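You operate a simulated robot arm through the tools that you are given. There is no shell and no other tool.

The job below is to be done with a simulated robot arm. You get a single attempt, and the scene is never put back.

Task
Put the cable's black plug in the socket on the winder plate.
Fine: spindle brake on before the guard opens; guard shut, then brake off. Where these are worked on the way, their far stop is far enough and under half their travel is too little: yellow guard.

Only the result counts: the job must be done as asked and must still hold three seconds after the hand-in. Knocking over, shifting, dropping, spilling or breaking anything else fails it.

Robot
A 7-joint arm with a two-finger gripper, fixed in place. Base frame: the origin is at the foot of the arm, x ahead of it, y to its left, z up. Units: m, degrees, N and s.
With the tool pointing down near the work surface it reaches from about 0.1 to 0.74 m from the base axis. Its first joint turns from -166.0 to 166.0 degrees. Payload 2.45 kg.
The tool frame sits at the grasp point between the pads (the TCP): z along the fingers, y along the line on which they close. The tips reach 0.027 m beyond it. Largest opening 0.08 m; the body of the gripper starts 0.054 m behind the TCP.
Orientation is told as [roll, pitch, yaw] about the base's x, y, z axes, in that order, counted from this pose: with the fingers straight down and closing along the base's y, the tool's x points along the base's -x, its y along +y and its z along -z.

Tools
- The arm moves only by the tool move_arm. Its argument "increments" is a list of rows, each a list of 7 numbers: the turn, a rotation vector about the base's x, y, z in degrees, then the shift along the base's x, y, z in m, then the opening in per cent of the stroke, from 0 (shut) to 100 (fully open). In form: [[rx, ry, rz, dx, dy, dz, jaw], ...]. A call has 1 to 20 rows; each row shifts and turns the commanded pose from where the row before left it. A row lasts 0.2 s, in which the tool goes at most 0.05 m and 8.6 degrees; a call with a longer step from one row to the next is refused whole, and so is a gripper value outside its range. Where a pose cannot be reached the arm comes as near as it can. A force on the tool above 50 N (or 10 N above the force at the start of the call, whichever is more), or a blocked arm, ends the call early, and 0.2 s more pass. Each finger travels about 0.153 m/s and halts on what it meets, pressing with about 30 N; the grip force reading is that of the motor and also rises with nothing between the fingers. The clock runs only during rows and for 0.2 s after the last one: add rows that do not move to give the fingers time. It gives the time, the measured TCP pose, the force on the tool (base axes), the opening and the grip force at its end, in the units of the frame above (readings bear some noise), with the torque about the TCP (base axes, N m) and any sound that the robot's microphone picked up.
- Cameras (640 x 400 px; columns grow to the right, rows downward): "scene" is fixed at [0.0506, 0.5027, 1.5271]; the picture's right is [-0.49, -0.87, 0.00], its down [-0.64, 0.36, -0.68] and it looks along [0.59, -0.33, -0.74] (base axes); focal length 370 px, centre (320, 200). "wrist" rides on the gripper at [0.063, 0.012, -0.079] in the tool frame; the picture's right is [-0.19, 0.98, 0.00], its down [-0.72, -0.14, -0.68] and it looks along [-0.67, -0.13, 0.73] (tool axes); focal length 226 px, centre (320, 200).
- snapshot(camera): a new picture of that camera. The clock stands still meanwhile.
- move_column(by): slides the trunk up (or, below 0, down) by that many m; the arm rides with it, the base frame stays. It gives what a move gives, with no picture.
- point_at(camera, pixels): for up to 12 pixels [column, row] of the newest picture of that camera ("zoom" is the newest enlarged one), the place [x, y, z] in the base frame of the surface seen there, good to about 0.003 m. The clock stands still meanwhile.
- close_up(camera, box): a new picture of the part [left, top, right, bottom] of that camera's present view, enlarged. The clock stands still meanwhile.
- close_job(): hands the job in; it is judged then, once.

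Leave the gripper open and the arm clear of the work at the hand-in unless told otherwise.

The tools are called after "Request:" as a command line: name --pt "numbers of a row" for each row, then --argument value for the rest, lists and objects as JSON in quotes. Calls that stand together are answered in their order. move_arm: Moves the arm, as the interface text tells. Its arguments: {"type":"object","properties":{"increments":{"type":"array","items":{"type":"array","items":{"type":"number"}}}},"required":["increments"]} The other tools are called the same way: move_column (by) slides the trunk up or down; snapshot (camera) takes a picture; point_at (camera, pixels) gives the place of the surface under pixels of a picture; close_up (camera, box) takes an enlarged picture of a part of a camera's view; close_job () hands the job in.

At the start:

```text
t: 0.0
position: [0.4618, -0.0283, 1.1307]
ee_rot: [0.0, 0.1, 0.1]
contact_force: [-0.4, 0.3, 0.1]
ft_torque: [0.01, 0.01, 0.0]
opening: 0.0797
grip_force: 0.0
trunk travel left (down, up): [-0.175, 0.365]
```

scene: 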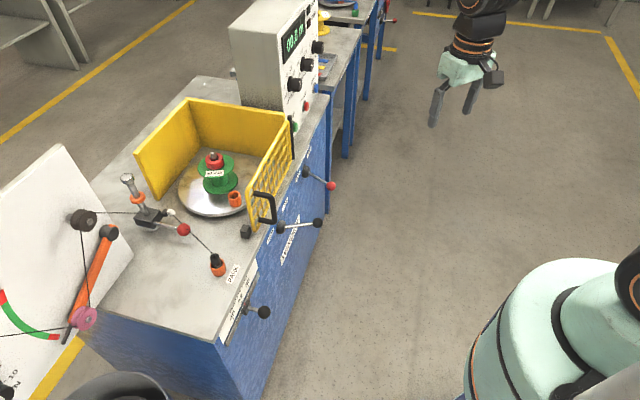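
wrist: 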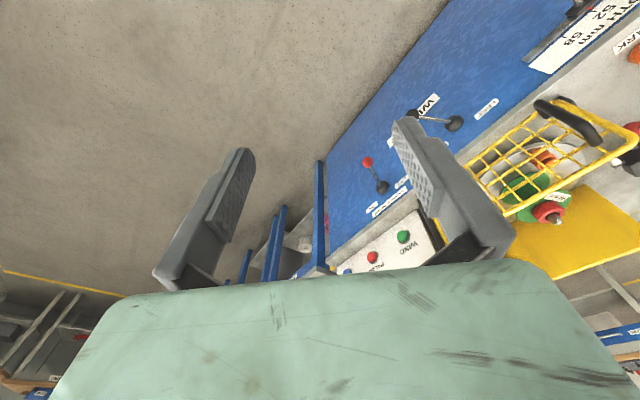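

I see a winder bench with a yellow guard, levers on the blue front, a cable with a black plug in a park holder. I'll take enlarged pictures to identify the parts.

Request:
close_up --camera "scene" --box '[100, 90, 340, 240]'

Request:
close_up --camera "scene" --box '[180, 150, 340, 350]'

Request:
close_up --camera "wrist" --box '[320, 0, 640, 280]'

```text
2.67 times, centred on (220, 165) of scene
```

zoom: 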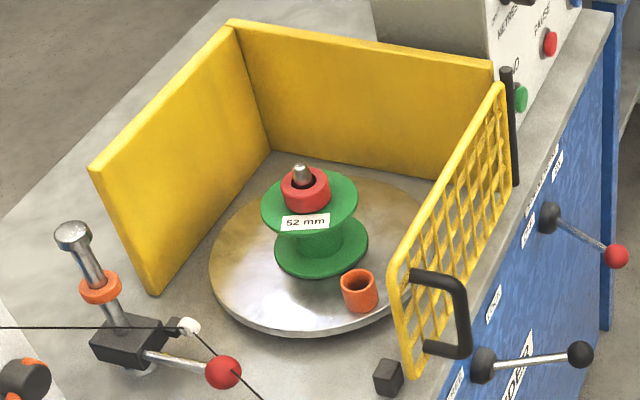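

```text
2.00 times, centred on (260, 250) of scene
```

zoom: 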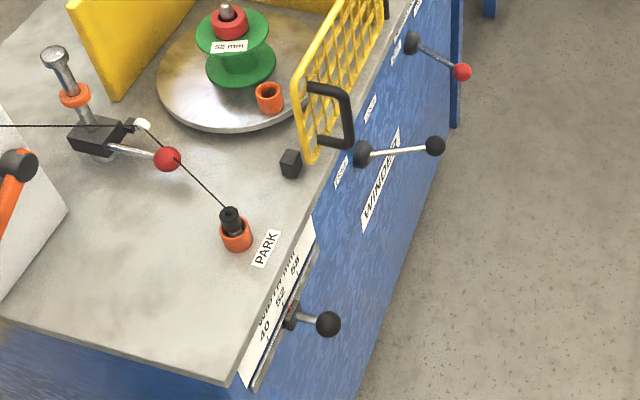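

```text
1.43 times, centred on (480, 140) of wrist
```

zoom: 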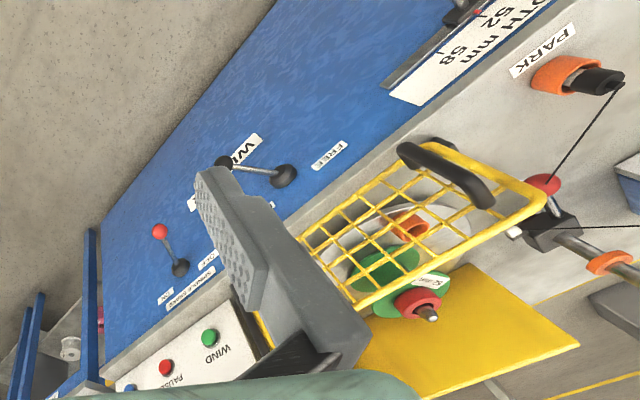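

I'll enlarge the lever labels and measure the key points.

Request:
close_up --camera "scene" --box '[260, 140, 350, 200]'

Request:
close_up --camera "scene" --box '[240, 190, 340, 260]'

Request:
close_up --camera "wrist" --box '[340, 80, 520, 230]'

Request:
close_up --camera "scene" --box '[190, 170, 290, 280]'

```text
6.67 times, centred on (305, 170) of scene
```

zoom: 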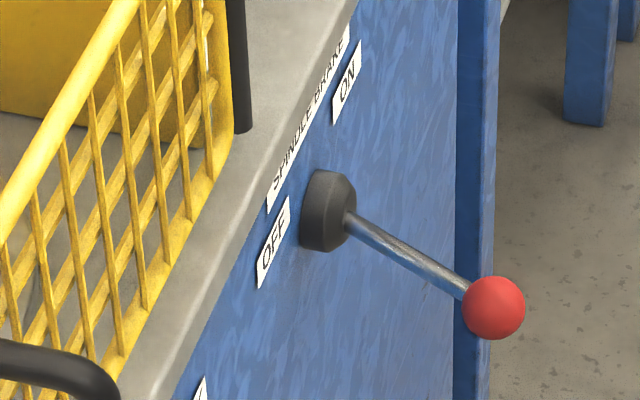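

```text
5.71 times, centred on (290, 225) of scene
```

zoom: 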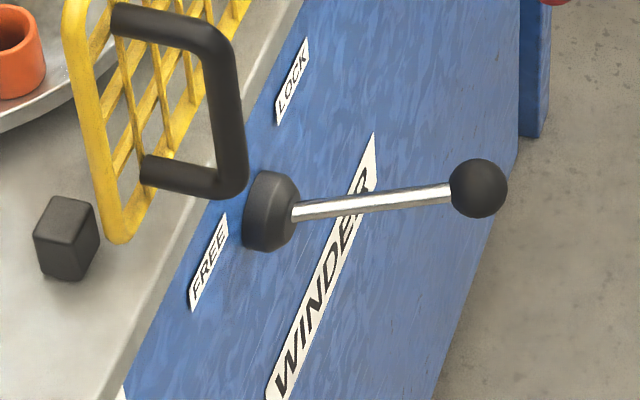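

```text
2.67 times, centred on (430, 155) of wrist
```

zoom: 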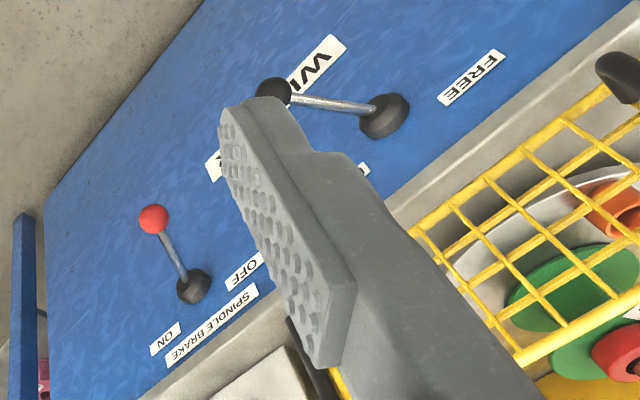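

```text
3.64 times, centred on (240, 225) of scene
```

zoom: 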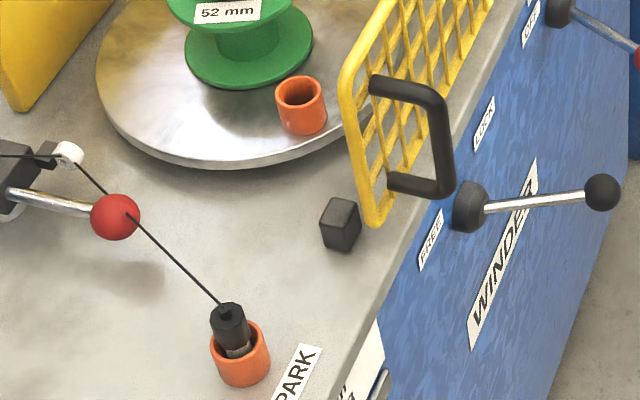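

Now I measure places of the main parts in the scene view: plug, park cup, orange cup on the plate, guard handle, levers, cubes, etc.

Request:
snapshot --camera "scene"

Request:
point_at --camera "scene" --pixels '[[216, 257], [219, 269], [235, 194], [235, 204], [262, 192], [271, 208], [264, 221], [246, 231], [305, 173], [332, 186], [280, 229], [318, 223]]'

Request:
point_at --camera "scene" --pixels '[[212, 157], [215, 172], [216, 185], [200, 205], [290, 123], [288, 140], [250, 220], [264, 312], [183, 229], [139, 180], [148, 215], [171, 212]]'

Request:
point_at --camera "scene" --pixels '[[200, 260], [325, 100], [218, 340], [100, 300], [200, 80], [136, 152], [190, 100], [285, 122], [158, 198], [255, 240], [290, 240], [232, 272]]'

```text
taken
```

scene: 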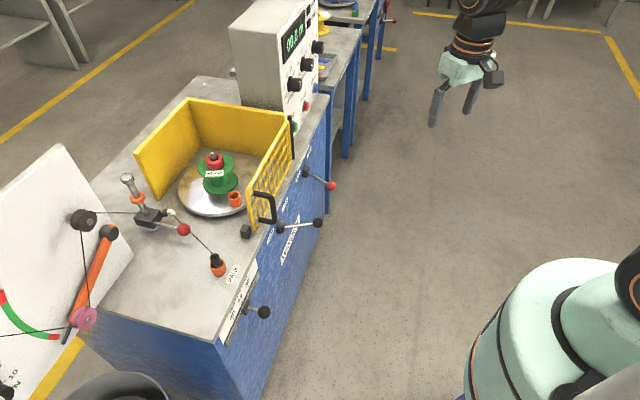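

```text
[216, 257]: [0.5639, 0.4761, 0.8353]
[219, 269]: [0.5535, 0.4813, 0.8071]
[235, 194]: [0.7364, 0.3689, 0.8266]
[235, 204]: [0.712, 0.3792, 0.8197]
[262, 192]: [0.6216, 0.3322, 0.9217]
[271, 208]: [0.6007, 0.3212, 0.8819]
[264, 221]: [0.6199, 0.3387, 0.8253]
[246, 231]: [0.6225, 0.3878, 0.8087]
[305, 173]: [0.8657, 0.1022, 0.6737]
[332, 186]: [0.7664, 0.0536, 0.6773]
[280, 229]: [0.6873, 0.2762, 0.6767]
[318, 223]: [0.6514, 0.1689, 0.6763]
```

```text
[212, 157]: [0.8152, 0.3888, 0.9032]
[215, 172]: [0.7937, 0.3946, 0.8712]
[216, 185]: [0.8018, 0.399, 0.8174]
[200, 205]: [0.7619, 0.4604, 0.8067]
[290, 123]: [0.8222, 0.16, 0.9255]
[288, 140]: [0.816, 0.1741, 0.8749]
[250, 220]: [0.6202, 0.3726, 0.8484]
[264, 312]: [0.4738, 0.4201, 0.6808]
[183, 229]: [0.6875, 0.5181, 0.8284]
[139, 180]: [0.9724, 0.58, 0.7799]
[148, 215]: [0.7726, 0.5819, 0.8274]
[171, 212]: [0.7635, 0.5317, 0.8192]
```

```text
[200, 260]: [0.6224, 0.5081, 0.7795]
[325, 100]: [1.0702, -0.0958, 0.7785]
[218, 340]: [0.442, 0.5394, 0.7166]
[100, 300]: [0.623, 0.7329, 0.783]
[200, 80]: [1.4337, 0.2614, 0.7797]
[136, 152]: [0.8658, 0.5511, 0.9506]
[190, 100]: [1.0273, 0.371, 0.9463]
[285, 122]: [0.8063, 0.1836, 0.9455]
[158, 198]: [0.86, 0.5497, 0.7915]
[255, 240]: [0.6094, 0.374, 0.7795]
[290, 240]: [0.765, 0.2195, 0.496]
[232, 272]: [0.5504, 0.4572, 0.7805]
```

The bench front faces the robot at about 45° azimuth; brake lever (red knob) leans to OFF, black LOCK/FREE lever leans to LOCK. I'll turn the wrist 45° and back off a little to view the bench front with the wrist camera.

Request:
move_arm --pt "0 0 8 -0.02 0.01 0 100" --pt "0 0 8 -0.02 0.02 0 100" --pt "0 0 8 -0.02 0.02 0 100" --pt "0 0 8 -0.02 0.02 0 100" --pt "0 0 8 -0.02 0.02 0 100" --pt "0 0 5 -0.01 0.02 0 100"

Request:
snapshot --camera "wrist"

```text
t: 1.6
position: [0.3485, 0.0803, 1.0865]
ee_rot: [4.5, 6.3, 45.0]
contact_force: [0.8, 0.1, 0.0]
ft_torque: [0.01, 0.01, -0.01]
opening: 0.0801
grip_force: 0.0
trunk travel left (down, up): [-0.175, 0.365]
stopped in row 6: the arm was blocked; the commanded pose is now the measured one
```

```text
taken
```

wrist: 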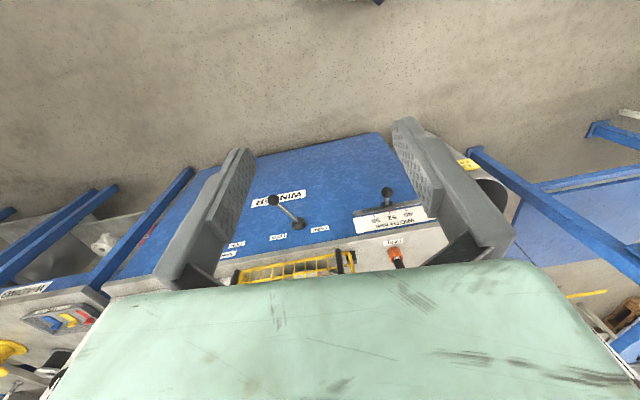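

The arm got blocked near a joint limit at this height. Let me look at the robot's own body in the scene to learn the shoulder height.

Request:
snapshot --camera "scene"

Request:
point_at --camera "scene" --pixels '[[540, 290], [600, 260], [560, 330], [480, 330], [630, 290], [600, 320], [620, 380], [500, 300]]'

Request:
point_at --camera "wrist" --pixels '[[273, 200], [299, 223], [386, 190], [395, 258], [345, 262], [320, 230], [278, 238], [270, 275]]'

Request:
close_up --camera "wrist" --box '[210, 170, 430, 290]'

```text
taken
```

scene: 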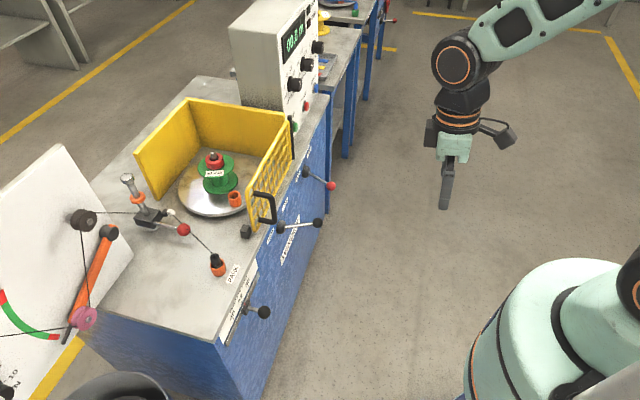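

```text
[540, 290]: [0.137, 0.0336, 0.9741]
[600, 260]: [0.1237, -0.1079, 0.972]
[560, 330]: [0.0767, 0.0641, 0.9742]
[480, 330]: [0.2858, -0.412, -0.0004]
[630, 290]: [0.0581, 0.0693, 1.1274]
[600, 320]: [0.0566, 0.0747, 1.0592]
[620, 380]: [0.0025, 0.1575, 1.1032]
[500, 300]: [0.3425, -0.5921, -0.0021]
```

```text
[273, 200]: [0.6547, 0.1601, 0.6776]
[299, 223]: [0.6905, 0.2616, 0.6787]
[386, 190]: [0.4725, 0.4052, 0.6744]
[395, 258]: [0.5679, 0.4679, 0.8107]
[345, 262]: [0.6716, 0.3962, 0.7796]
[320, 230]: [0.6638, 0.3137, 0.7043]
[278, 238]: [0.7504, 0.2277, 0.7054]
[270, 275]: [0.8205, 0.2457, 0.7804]
```

```text
2.91 times, centred on (320, 230) of wrist
```

zoom: 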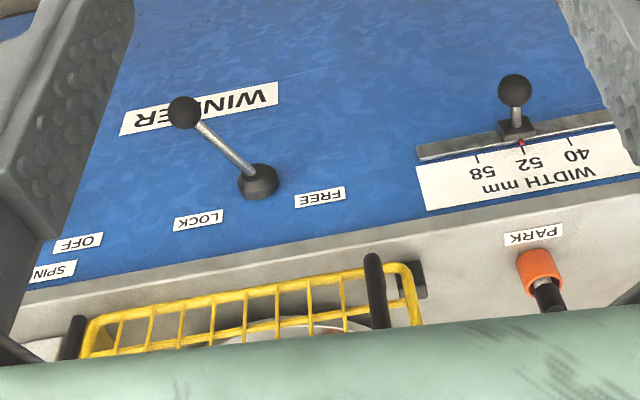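

The lever with the black knob stands at LOCK; the slider at 52. The column top is at z≈0.97, so the shoulder is well above the bench; lowering the trunk gives more reach toward the bench with a tilted tool. The gripper is free in the air (0.35, 0.08), so I lower the trunk by 0.17.

Request:
move_column --by -0.17

```text
t: 3.5
position: [0.3477, 0.0801, 0.9164]
ee_rot: [4.5, 6.2, 45.0]
contact_force: [-0.1, 0.3, 0.7]
ft_torque: [0.03, 0.0, -0.01]
opening: 0.08
grip_force: 0.1
trunk travel left (down, up): [-0.005, 0.535]
```

Trunk is down. I'll now straighten the tool, move toward the brake lever in free air and take a wrist view. First the move: level the tool, then turn to heading 20° and tilt the fingers forward.

Request:
move_arm --pt "1.2 -7.57 0.2 0.02 -0.01 0.0 100" --pt "0 0 -8.3 0.03 -0.01 0 100" --pt "0 0 -8.3 0.03 -0.01 0 100" --pt "0 0 -8.4 0.03 -0.01 0 100" --pt "0 0 0 0.02 0 0 100"

Request:
close_up --camera "scene" --box '[290, 155, 350, 200]'

Request:
point_at --camera "zoom" --pixels '[[445, 330], [450, 300], [420, 330], [470, 340], [445, 360], [300, 250], [170, 170], [150, 140], [160, 220]]'

Request:
snapshot --camera "wrist"

```text
t: 4.7
position: [0.4764, 0.04, 0.9184]
ee_rot: [-0.3, -0.3, 20.0]
contact_force: [-0.7, 0.3, 0.0]
ft_torque: [-0.01, 0.0, 0.01]
opening: 0.0799
grip_force: 0.1
trunk travel left (down, up): [-0.005, 0.535]
```

```text
8.89 times, centred on (320, 178) of scene
```

zoom: 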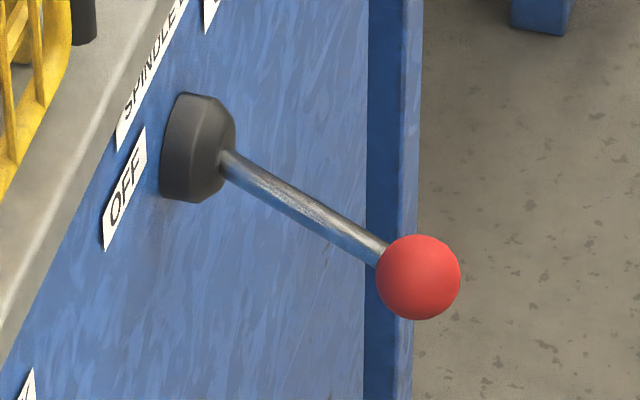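

```text
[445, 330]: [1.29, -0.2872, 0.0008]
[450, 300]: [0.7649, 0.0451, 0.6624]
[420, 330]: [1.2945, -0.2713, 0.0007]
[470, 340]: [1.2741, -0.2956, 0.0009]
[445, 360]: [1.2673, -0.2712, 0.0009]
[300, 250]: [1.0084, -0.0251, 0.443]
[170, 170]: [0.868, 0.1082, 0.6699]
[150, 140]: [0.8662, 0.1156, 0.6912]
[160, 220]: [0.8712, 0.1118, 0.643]
```

```text
taken
```

wrist: 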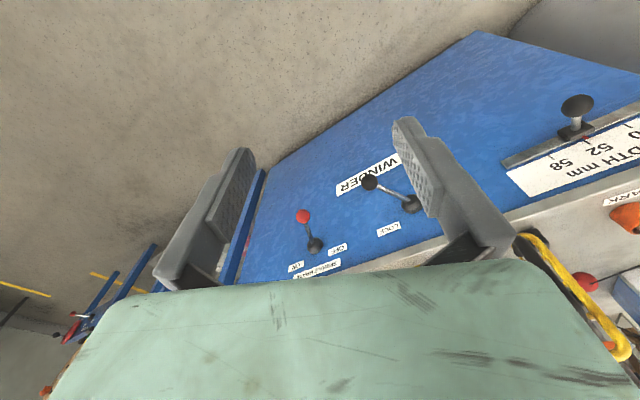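

The red knob's centre in the zoom is at (418,278). I measure it and the shaft and hub precisely.

Request:
point_at --camera "zoom" --pixels '[[418, 278], [390, 275], [418, 250], [300, 200], [340, 228], [260, 172], [215, 140], [190, 150]]'

Request:
close_up --camera "wrist" --box '[260, 150, 460, 290]'

```text
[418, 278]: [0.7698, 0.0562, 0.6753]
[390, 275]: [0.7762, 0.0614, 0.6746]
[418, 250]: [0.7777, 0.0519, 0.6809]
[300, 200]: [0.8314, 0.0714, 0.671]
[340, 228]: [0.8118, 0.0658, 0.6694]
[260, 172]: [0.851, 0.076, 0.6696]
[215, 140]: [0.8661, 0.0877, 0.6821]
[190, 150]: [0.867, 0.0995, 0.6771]
```

```text
2.86 times, centred on (360, 220) of wrist
```

zoom: 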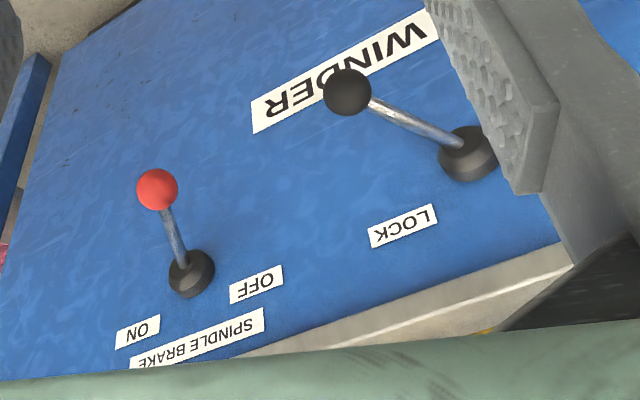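

I measure the ON/OFF label centres to find the brake hub's centre and the likely ON position of the knob.

Request:
point_at --camera "zoom" --pixels '[[137, 332], [257, 285], [157, 190], [190, 274], [172, 220], [347, 92], [402, 226], [468, 155], [300, 200], [60, 350]]'

```text
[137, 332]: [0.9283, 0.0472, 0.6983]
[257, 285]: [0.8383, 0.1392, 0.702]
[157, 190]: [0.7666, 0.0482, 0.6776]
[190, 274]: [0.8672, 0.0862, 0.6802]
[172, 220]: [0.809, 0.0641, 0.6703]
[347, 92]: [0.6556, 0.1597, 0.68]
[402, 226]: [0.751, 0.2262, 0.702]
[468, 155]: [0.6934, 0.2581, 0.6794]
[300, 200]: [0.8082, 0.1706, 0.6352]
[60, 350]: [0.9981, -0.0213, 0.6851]
```

Brake hub centre u≈0.568, the ON position of the knob should be near (0.842, -0.013, 0.667). I'll close the fingers, tilt the tool forward 45° heading 5°, and go to a waypoint at (0.68, 0.10, 0.80), free air.

Request:
move_arm --pt "0 0 -7.5 0.0255 0.0075 -0.01475 0" --pt "0 0 -7.5 0.0255 0.0075 -0.01475 0" --pt "0.654 -7.47 0 0.0255 0.0075 -0.01475 0" --pt "0.654 -7.47 0 0.0255 0.0075 -0.01475 0" --pt "0.654 -7.47 0 0.0255 0.0075 -0.01475 0" --pt "0.654 -7.47 0 0.0255 0.0075 -0.01475 0" --pt "0.654 -7.47 0 0.0255 0.0075 -0.01475 0" --pt "0.654 -7.47 0 0.0255 0.0075 -0.01475 0" --pt "0 0 0 0 0 0 0"

Request:
snapshot --camera "wrist"

Request:
snapshot --camera "scene"

```text
t: 6.7
position: [0.6814, 0.1014, 0.8007]
ee_rot: [-0.4, -45.3, 5.1]
contact_force: [-0.3, 0.1, 0.5]
ft_torque: [0.0, 0.01, 0.01]
opening: 0.0
grip_force: 30.0
trunk travel left (down, up): [-0.005, 0.535]
```

```text
taken
```

wrist: 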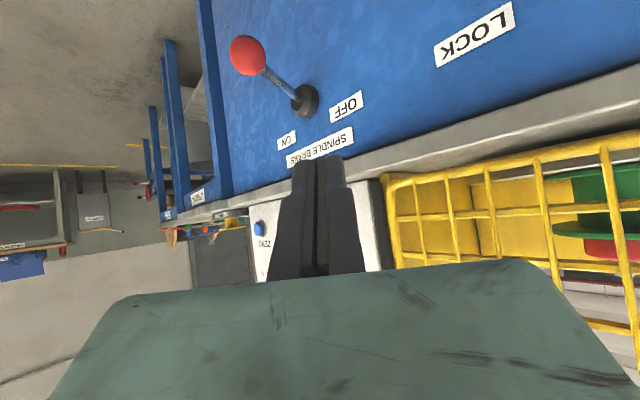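

```text
taken
```

scene: 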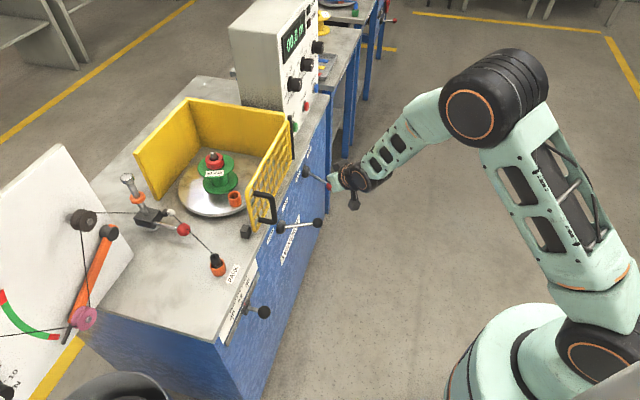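

Red knob visible ahead of the closed fingers. Now I lower to the left side of the knob, at (0.752, 0.095, 0.678), leaving about 2 cm clearance.

Request:
move_arm --pt "0 0 0 0.018 -0.0015 -0.03 0" --pt "0 0 0 0.018 -0.0015 -0.031 0" --pt "0 0 0 0.018 -0.0015 -0.031 0" --pt "0 0 0 0.0165 -0.0015 -0.0305 0" --pt "0 0 0 0 0 0 0"

Request:
snapshot --camera "wrist"

Request:
close_up --camera "scene" --box '[260, 120, 400, 220]'

```text
t: 7.9
position: [0.753, 0.0967, 0.6773]
ee_rot: [-0.3, -45.3, 5.1]
contact_force: [0.1, 0.5, 0.0]
ft_torque: [0.0, 0.0, 0.02]
opening: 0.0003
grip_force: 29.7
trunk travel left (down, up): [-0.005, 0.535]
```

```text
taken
```

wrist: 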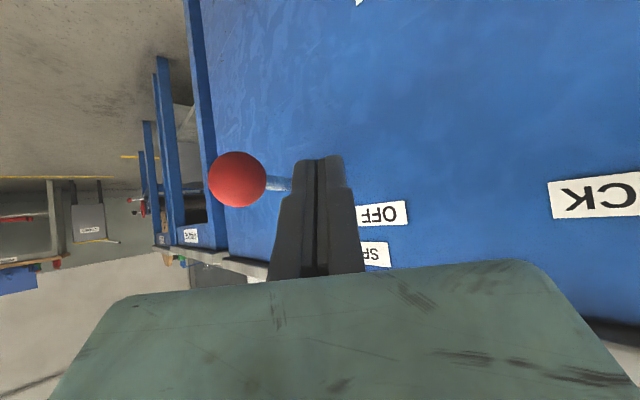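

```text
4.00 times, centred on (330, 170) of scene
```

zoom: 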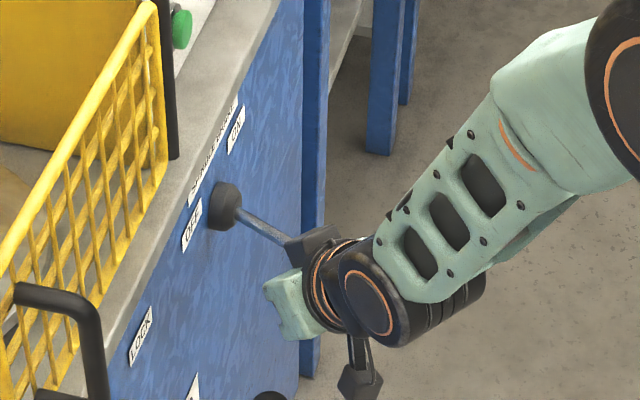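

The fingers stand left (+y) of the red knob, at knob height. I now push along the lever's arc, first half, in small rows.

Request:
move_arm --pt "0 0 0 0.002 -0.012 0 0" --pt "0 0 0 0.002 -0.0117 0 0" --pt "0 0 0 0.004 -0.011 0 0" --pt "0 0 0 0.004 -0.011 0 0" --pt "0 0 0 0.005 -0.01 0 0" --pt "0 0 0 0.0055 -0.0095 0 0"

Request:
snapshot --camera "wrist"

```text
t: 9.3
position: [0.7738, 0.0293, 0.6776]
ee_rot: [-0.4, -45.4, 4.9]
contact_force: [-0.1, 0.0, -0.1]
ft_torque: [-0.03, -0.01, -0.03]
opening: 0.0002
grip_force: 29.5
trunk travel left (down, up): [-0.005, 0.535]
```

```text
taken
```

wrist: 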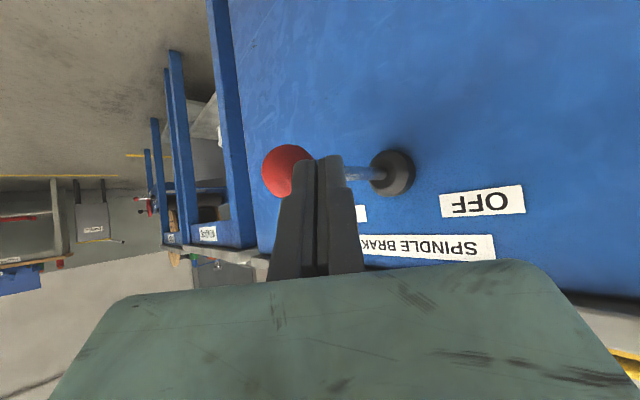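

The lever is following (knob at (288,170) just left of the fingertips), with no noticeable force. Continue the arc to the ON end.

Request:
move_arm --pt "0 0 0 0.007 -0.008 0 0" --pt "0 0 0 0.008 -0.008 0 0" --pt "0 0 0 0.009 -0.007 0 0" --pt "0 0 0 0.01 -0.0066 0 0"

Request:
snapshot --camera "wrist"

Request:
close_up --camera "scene" --box '[270, 120, 390, 210]'

```text
t: 10.3
position: [0.808, 0.0002, 0.6768]
ee_rot: [-0.4, -45.2, 5.1]
contact_force: [-0.6, -0.5, 0.7]
ft_torque: [-0.03, -0.02, 0.0]
opening: 0.0
grip_force: 30.0
trunk travel left (down, up): [-0.005, 0.535]
```

```text
taken
```

wrist: 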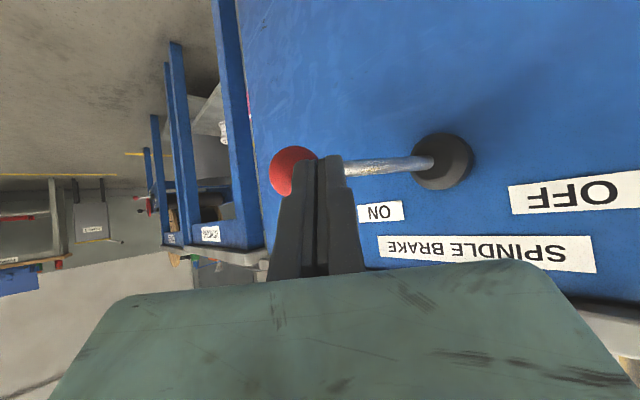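

```text
4.44 times, centred on (330, 165) of scene
```

zoom: 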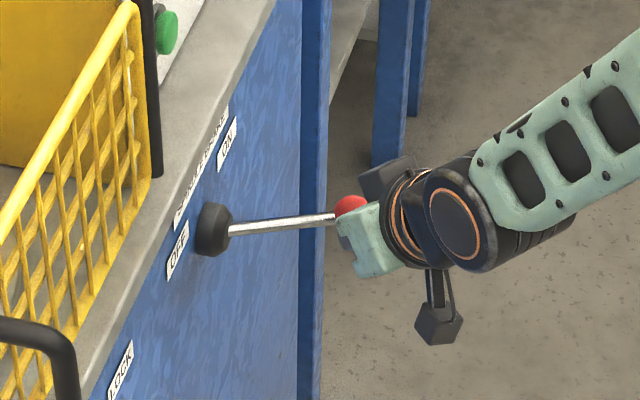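

The lever now points across toward ON; the arm still reaches and there's no force. I push a bit further in small steps to feel the stop.

Request:
move_arm --pt "0 0 0 0.005 -0.003 0 0" --pt "0 0 0 0.005 -0.003 0 0" --pt "0 0 0 0.004 -0.002 0 0"

Request:
close_up --camera "scene" --box '[270, 120, 390, 210]'

Request:
snapshot --camera "wrist"

```text
t: 11.0
position: [0.8118, -0.002, 0.6776]
ee_rot: [-0.1, -44.7, 5.1]
contact_force: [-45.4, 3.7, 25.4]
ft_torque: [-0.2, -0.2, -0.36]
opening: 0.0
grip_force: 29.1
trunk travel left (down, up): [-0.005, 0.535]
stopped in row 3: the force on the tool passed its limit at 60 N (the readings are from after the stop); the commanded pose is now the measured one
```

```text
4.44 times, centred on (330, 165) of scene
```

zoom: 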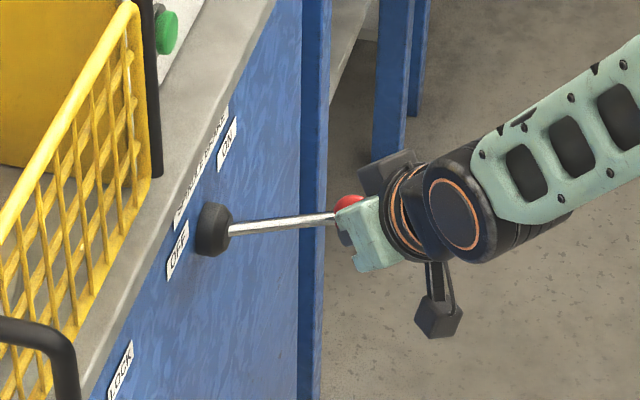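

```text
taken
```

wrist: 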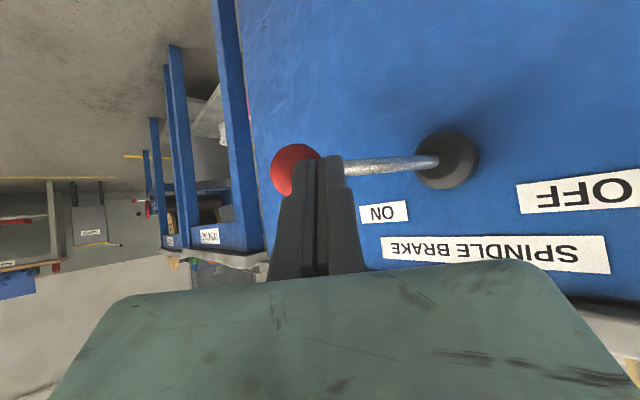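

A firm stop at 45–60 N: the lever should be at its ON stop. I back off a few centimetres and check the lever's angle.

Request:
move_arm --pt "0 0 0 -0.01 0.008 0.0 0" --pt "0 0 0 -0.015 0.015 0.005 0" --pt "0 0 0 -0.03 0.02 0.02 0" --pt "0 0 0 -0.03 0.02 0.03 0" --pt "0 0 0 -0.03 0.01 0.035 0"

Request:
snapshot --camera "wrist"

Request:
close_up --camera "scene" --box '[280, 140, 360, 200]'

```text
t: 12.2
position: [0.7018, 0.069, 0.7626]
ee_rot: [-0.1, -44.7, 5.2]
contact_force: [0.4, -0.1, 0.8]
ft_torque: [0.02, -0.02, -0.03]
opening: 0.0
grip_force: 30.2
trunk travel left (down, up): [-0.005, 0.535]
```

```text
taken
```

wrist: 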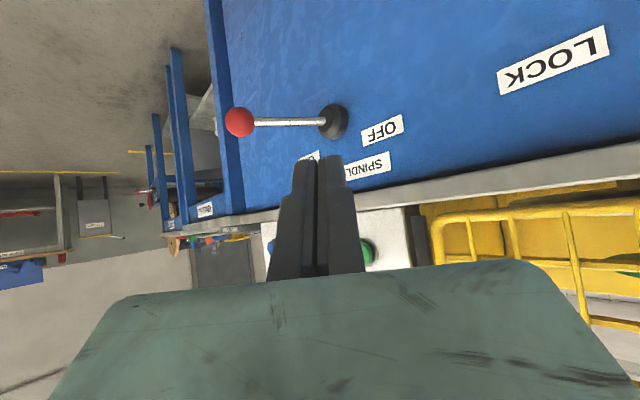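

```text
6.67 times, centred on (320, 170) of scene
```

zoom: 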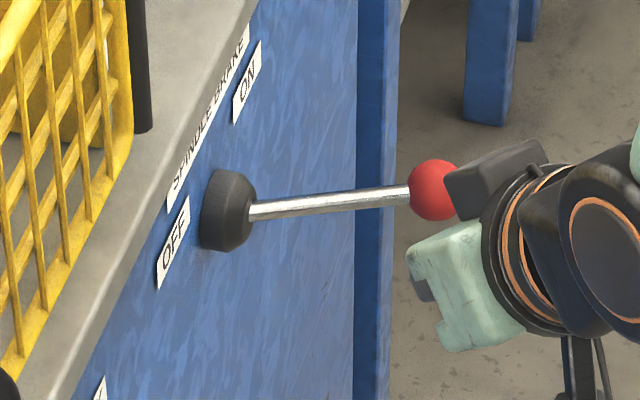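

I measure the knob and shaft after the push to confirm the ON angle.

Request:
point_at --camera "zoom" --pixels '[[433, 188], [300, 206], [380, 194], [228, 205]]'

Request:
point_at --camera "wrist" --pixels '[[238, 122], [332, 120], [285, 121], [383, 128], [311, 158]]'

```text
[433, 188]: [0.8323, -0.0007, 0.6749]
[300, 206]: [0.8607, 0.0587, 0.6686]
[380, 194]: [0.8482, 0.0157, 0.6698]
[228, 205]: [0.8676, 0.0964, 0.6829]
```

```text
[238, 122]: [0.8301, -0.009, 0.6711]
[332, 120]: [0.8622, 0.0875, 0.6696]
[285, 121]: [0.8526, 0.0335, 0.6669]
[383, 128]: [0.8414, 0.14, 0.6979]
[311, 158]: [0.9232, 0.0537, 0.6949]
```

Brake knob now at u≈+0.04 of its hub, i.e. about +20°, the mirror of OFF: brake is ON. Next, the guard. I retreat to (0.45, 0.17, 0.90), heading 45°, and look at the guard handle.

Request:
move_arm --pt "0 0 0 -0.04 0.01 0.03 0" --pt "0 0 8 -0.04 0.015 0.02 0" --pt "0 0 8 -0.04 0.015 0.02 50" --pt "0 0 8 -0.04 0.015 0.02 100" --pt "0 0 8 -0.04 0.02 0.02 100" --pt "0 0 8 -0.04 0.02 0.02 100" --pt "0 0 0 0 0 0 100"

Request:
snapshot --camera "wrist"

Request:
snapshot --camera "scene"

```text
refused: row 1 steps farther than a row can; nothing moved
```

```text
taken
```

wrist: 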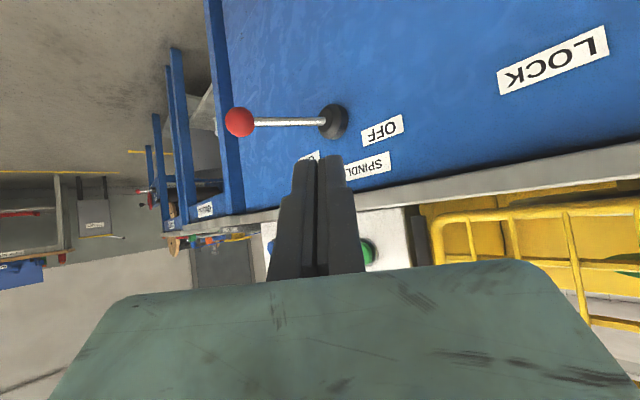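

```text
taken
```

scene: 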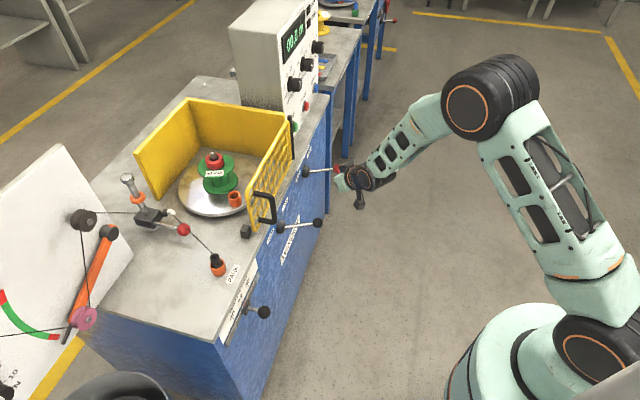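

That move was refused (row 1 too long). I repeat it in smaller rows.

Request:
move_arm --pt "0 0 0 -0.03 0.01 0.03 0" --pt "0 0 6 -0.035 0.012 0.02 0" --pt "0 0 6 -0.035 0.012 0.02 50" --pt "0 0 7 -0.035 0.012 0.02 100" --pt "0 0 7 -0.035 0.015 0.02 100" --pt "0 0 7 -0.035 0.02 0.02 100" --pt "0 0 7 -0.035 0.02 0.01 100" --pt "0 0 0 0 0 0 100"

Request:
snapshot --camera "wrist"

```text
t: 14.0
position: [0.4605, 0.1708, 0.9025]
ee_rot: [0.0, -44.8, 45.3]
contact_force: [0.8, 0.2, -0.4]
ft_torque: [0.0, 0.01, 0.0]
opening: 0.08
grip_force: 0.1
trunk travel left (down, up): [-0.005, 0.535]
```

```text
taken
```

wrist: 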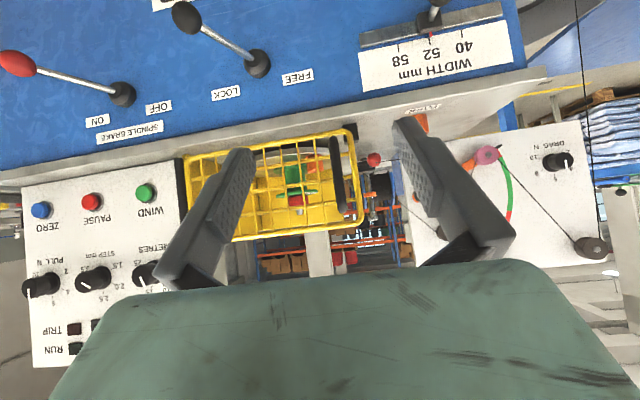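

Good front view. Guard with its black handle bar near (340,175). I'll zoom in on the guard and its handle.

Request:
close_up --camera "wrist" --box '[170, 80, 450, 255]'

Request:
point_at --camera "zoom" --pixels '[[380, 150], [385, 200], [388, 250], [372, 128], [395, 280], [425, 200], [420, 110], [435, 310], [40, 180], [60, 300], [470, 185], [420, 270]]'

```text
2.29 times, centred on (310, 168) of wrist
```

zoom: 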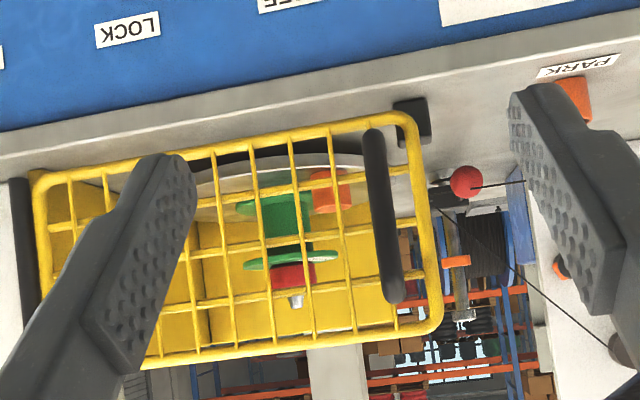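

```text
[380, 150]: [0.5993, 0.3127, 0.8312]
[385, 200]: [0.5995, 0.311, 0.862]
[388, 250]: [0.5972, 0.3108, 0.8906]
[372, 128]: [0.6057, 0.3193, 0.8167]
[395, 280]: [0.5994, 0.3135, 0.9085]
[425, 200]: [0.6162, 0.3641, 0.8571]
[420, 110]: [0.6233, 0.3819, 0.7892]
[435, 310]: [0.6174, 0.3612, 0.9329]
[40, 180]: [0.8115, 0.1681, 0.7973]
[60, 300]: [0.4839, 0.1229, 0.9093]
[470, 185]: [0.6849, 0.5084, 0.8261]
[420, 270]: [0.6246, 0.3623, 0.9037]
```

Handle bar at about (0.604, 0.316), z 0.82–0.915; hinge near (0.826, 0.157). I approach the handle straight with open fingers straddling it at z≈0.868.

Request:
move_arm --pt "0 0 0 0.0283 0.0286 -0.0069 100" --pt "0 0 0 0.0283 0.0286 -0.0069 100" --pt "0 0 0 0.0283 0.0286 -0.0069 100" --pt "0 0 0 0.0283 0.0286 -0.0069 100" --pt "0 0 0 0 0 0 100"

Request:
snapshot --camera "wrist"

```text
t: 15.2
position: [0.5744, 0.2861, 0.8789]
ee_rot: [-0.1, -44.7, 45.1]
contact_force: [-0.5, 0.5, 0.2]
ft_torque: [-0.02, -0.02, 0.02]
opening: 0.0799
grip_force: 0.1
trunk travel left (down, up): [-0.005, 0.535]
```

```text
taken
```

wrist: 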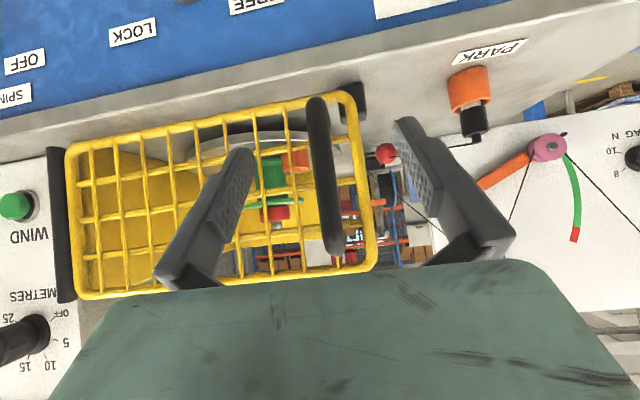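

The handle is centred between the fingers. Final advance of 0.04 and close on the bar.

Request:
move_arm --pt "0 0 0 0.014 0.014 -0.005 100" --pt "0 0 0 0.0135 0.0135 -0.005 100" --pt "0 0 0 0 0 0 40" --pt "0 0 0 0 0 0 0" --pt "0 0 0 0 0 0 0" --pt "0 0 0 0 0 0 0"

Request:
snapshot --camera "wrist"

```text
t: 16.6
position: [0.6033, 0.3143, 0.8671]
ee_rot: [-0.1, -44.6, 45.0]
contact_force: [11.4, -7.3, -1.6]
ft_torque: [-0.18, 0.18, -0.06]
opening: 0.0139
grip_force: 39.9
trunk travel left (down, up): [-0.005, 0.535]
```

```text
taken
```

wrist: 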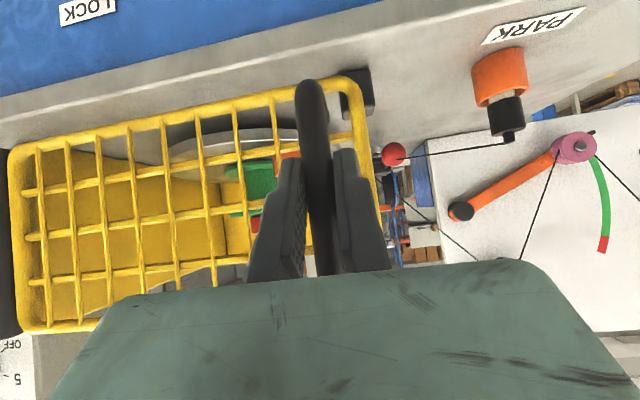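

Handle gripped (14 mm bar). A sideways force of 13 N along the bench; I relieve it by 2 mm and pull gently 8 mm outward to test whether the guard is free or locked.

Request:
move_arm --pt "0 0 0 0.0014 -0.0014 0 0" --pt "0 0 0 -0.003 -0.003 0 0" --pt "0 0 0 -0.003 -0.003 0 0" --pt "0 0 0 0 0 0 0"

Request:
close_up --camera "scene" --box '[200, 100, 360, 260]'

```text
t: 17.6
position: [0.5987, 0.3056, 0.8666]
ee_rot: [-0.1, -44.8, 45.2]
contact_force: [12.8, -5.1, 4.3]
ft_torque: [0.39, -0.32, 0.06]
opening: 0.0135
grip_force: 39.5
trunk travel left (down, up): [-0.005, 0.535]
```

```text
2.50 times, centred on (280, 180) of scene
```

zoom: 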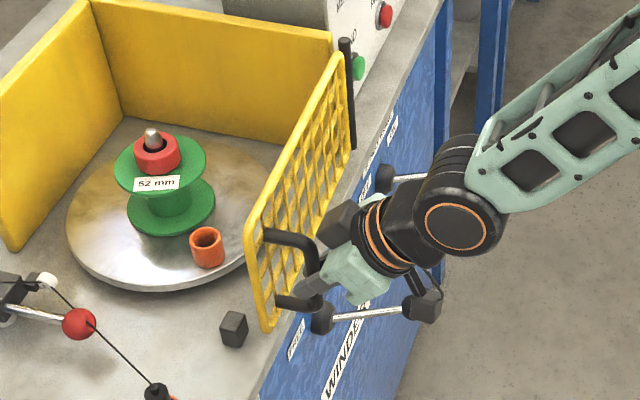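

The handle moved about 9 mm outward with only ~5 N, so the guard seems free. I pull another ~15 mm along its arc and check.

Request:
move_arm --pt "0 0 1 -0.003 -0.005 0 0" --pt "0 0 1 -0.003 -0.005 0 0" --pt "0 0 1 -0.003 -0.005 0 0" --pt "0 0 0 0 0 0 0"

Request:
close_up --camera "scene" --box '[200, 100, 360, 260]'

```text
t: 18.6
position: [0.5881, 0.2907, 0.8675]
ee_rot: [-0.1, -44.8, 48.1]
contact_force: [14.4, -7.6, 14.3]
ft_torque: [-0.02, 0.07, 0.04]
opening: 0.0138
grip_force: 39.7
trunk travel left (down, up): [-0.005, 0.535]
```

```text
2.50 times, centred on (280, 180) of scene
```

zoom: 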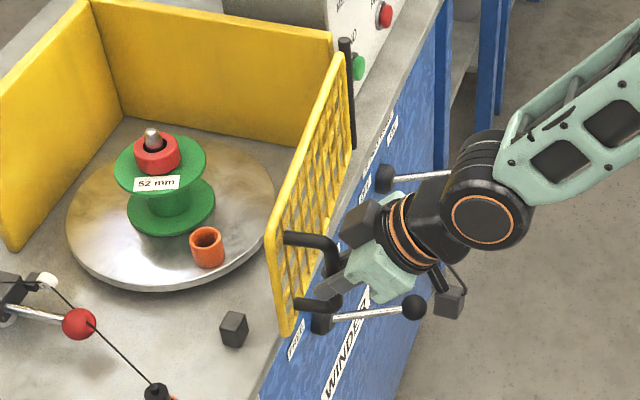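

The guard swings freely (the LOCK/FREE lever does not hold it, so I leave it alone). I continue along the arc about the hinge, rotating the wrist with the door.

Request:
move_arm --pt "0 0 3.3 -0.0039 -0.0158 0 0" --pt "0 0 3 -0.0058 -0.0128 0 0" --pt "0 0 3 -0.0052 -0.0131 0 0" --pt "0 0 3 -0.0044 -0.0134 0 0" --pt "0 0 3 -0.0038 -0.0135 0 0" --pt "0 0 0 0 0 0 0"

Request:
snapshot --camera "scene"

```text
t: 20.0
position: [0.5617, 0.2237, 0.8679]
ee_rot: [0.0, -44.6, 63.6]
contact_force: [-12.3, 3.0, 2.6]
ft_torque: [0.06, -0.02, 0.05]
opening: 0.0136
grip_force: 40.5
trunk travel left (down, up): [-0.005, 0.535]
```

```text
taken
```

scene: 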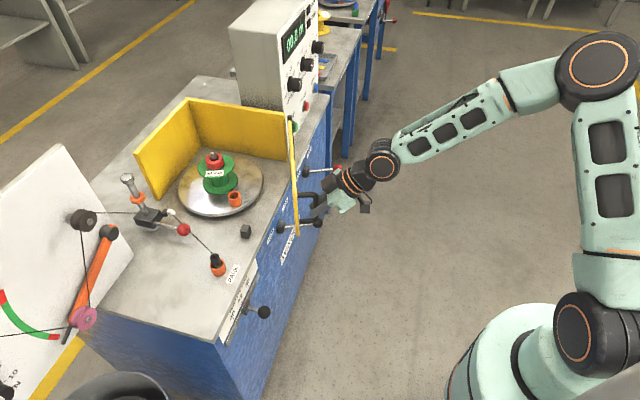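

The door is about 21° open and the arm follows. I continue the arc another 24°.

Request:
move_arm --pt "0 0 3 -0.006 -0.0132 0 0" --pt "0 0 3 -0.0024 -0.014 0 0" --pt "0 0 3 -0.0016 -0.0142 0 0" --pt "0 0 3 -0.0008 -0.0142 0 0" --pt "0 0 3 -0.0002 -0.0142 0 0" --pt "0 0 3 0.0007 -0.0143 0 0" --pt "0 0 3 0.0013 -0.0141 0 0" --pt "0 0 3 0.0021 -0.0141 0 0" --pt "0 0 0 0 0 0 0"

Request:
snapshot --camera "scene"

```text
t: 22.0
position: [0.5571, 0.1095, 0.8673]
ee_rot: [-0.3, -44.8, 87.5]
contact_force: [8.3, 1.4, 11.6]
ft_torque: [0.55, 0.06, -0.03]
opening: 0.0135
grip_force: 39.5
trunk travel left (down, up): [-0.005, 0.535]
```

```text
taken
```

scene: 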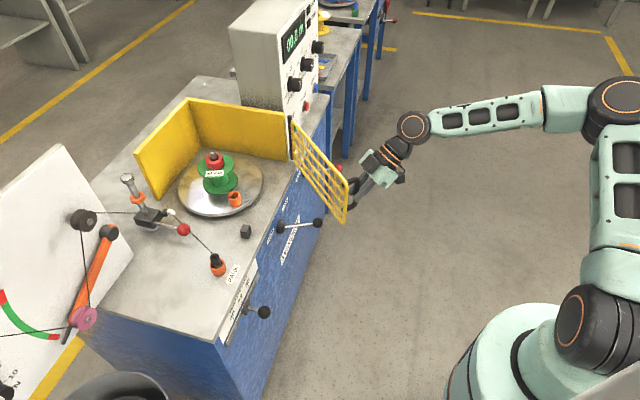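

About 45° open now. I continue the arc, holding the wrist yaw (the round bar can turn in the grip) to stay in reach.

Request:
move_arm --pt "0 0 1 0.0029 -0.014 0 0" --pt "0 0 1 0.0035 -0.0138 0 0" --pt "0 0 0 0.0043 -0.0136 0 0" --pt "0 0 0 0.005 -0.0133 0 0" --pt "0 0 0 0.0057 -0.0131 0 0" --pt "0 0 0 0.0063 -0.0127 0 0" --pt "0 0 0 0.0071 -0.0124 0 0" --pt "0 0 0 0.0076 -0.012 0 0" --pt "0 0 0 0 0 0 0"

Request:
snapshot --camera "scene"

Request:
snapshot --camera "wrist"

```text
t: 24.0
position: [0.6, 0.0035, 0.8665]
ee_rot: [0.0, -44.6, 89.5]
contact_force: [-9.2, -5.0, -0.5]
ft_torque: [-0.12, -0.21, 0.07]
opening: 0.0138
grip_force: 39.8
trunk travel left (down, up): [-0.005, 0.535]
```

```text
taken
```

scene: 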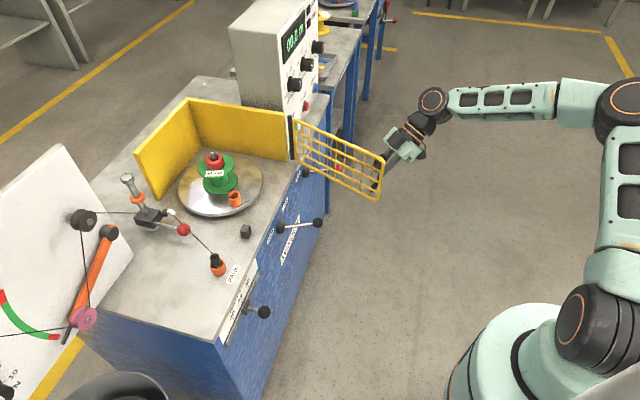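

```text
taken
```

wrist: 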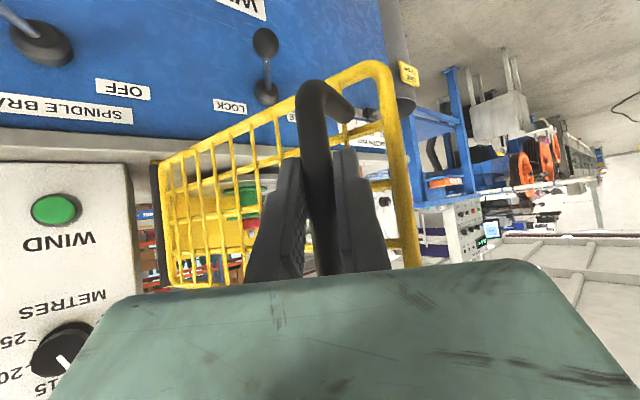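

About 70° open, forces small. I carry on toward the far stop, backing off the yaw slightly for reach.

Request:
move_arm --pt "0 0 -1 0.0083 -0.0116 0 0" --pt "0 0 -2 0.0088 -0.0111 0 0" --pt "0 0 -2 0.0095 -0.0107 0 0" --pt "0 0 -2 0.01 -0.0102 0 0" --pt "0 0 -2 0.0105 -0.0096 0 0" --pt "0 0 0 0 0 0 0"

Request:
snapshot --camera "scene"

```text
t: 25.4
position: [0.6469, -0.0487, 0.8668]
ee_rot: [-0.2, -44.7, 80.4]
contact_force: [-12.2, -14.1, -2.1]
ft_torque: [0.17, -0.46, -0.02]
opening: 0.0136
grip_force: 40.3
trunk travel left (down, up): [-0.005, 0.535]
```

```text
taken
```

scene: 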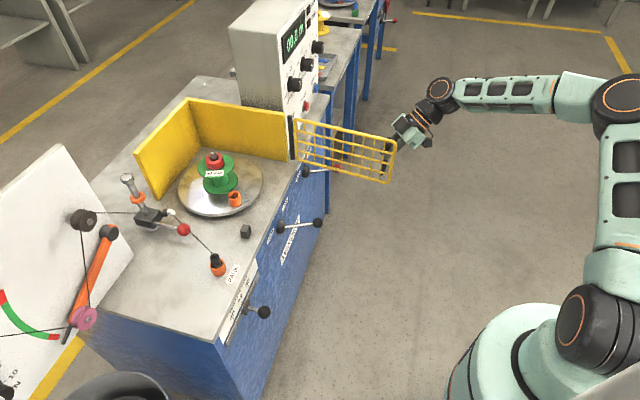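

About 85° open; only a radial pull. A few more degrees to find the stop.

Request:
move_arm --pt "0 0 -2 0.01 -0.0102 0 0" --pt "0 0 -2 0.0115 -0.0085 0 0" --pt "0 0 -2 0.012 -0.0079 0 0" --pt "0 0 0 0 0 0 0"

Request:
snapshot --camera "scene"

```text
t: 26.4
position: [0.6819, -0.0731, 0.8676]
ee_rot: [-0.2, -44.8, 74.5]
contact_force: [2.3, 4.0, -7.1]
ft_torque: [0.18, -0.67, 0.09]
opening: 0.0137
grip_force: 40.2
trunk travel left (down, up): [-0.005, 0.535]
```

```text
taken
```

scene: 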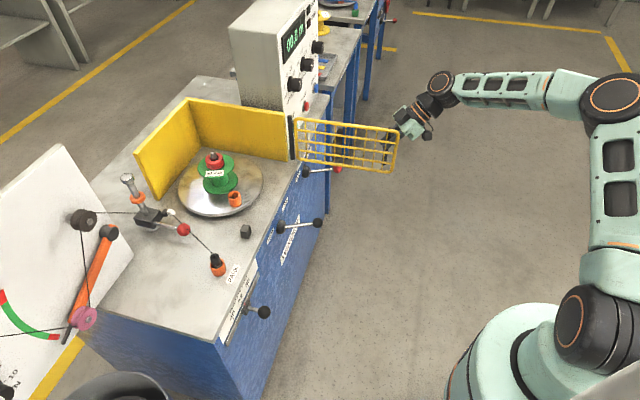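

94° open, still free. I go on a little further with more yaw back-rotation to find the stop.

Request:
move_arm --pt "0 0 -5 0.0123 -0.0073 0 0" --pt "0 0 -5 0.0127 -0.0066 0 0" --pt "0 0 -5 0.013 -0.006 0 0" --pt "0 0 0 0 0 0 0"

Request:
snapshot --camera "scene"

Request:
snapshot --camera "wrist"

```text
t: 27.4
position: [0.7174, -0.0946, 0.8674]
ee_rot: [0.1, -44.7, 59.2]
contact_force: [-8.2, -1.5, 1.0]
ft_torque: [1.9, 1.97, 1.89]
opening: 0.0136
grip_force: 40.3
trunk travel left (down, up): [-0.005, 0.535]
```

```text
taken
```

scene: 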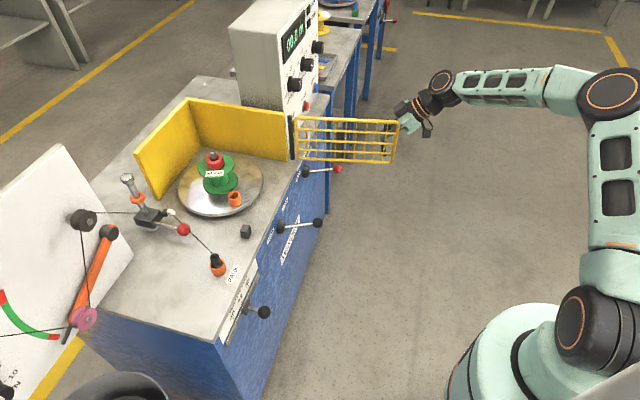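

```text
taken
```

wrist: 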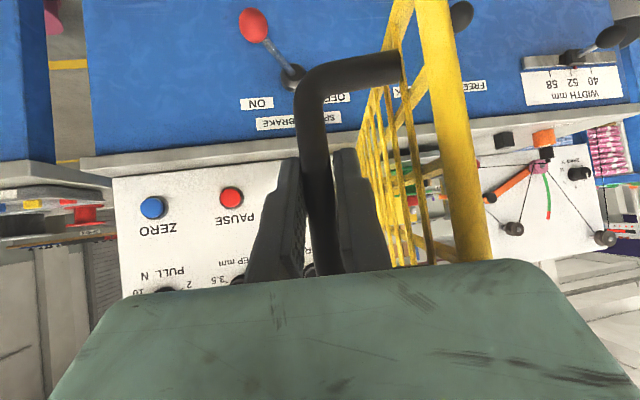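

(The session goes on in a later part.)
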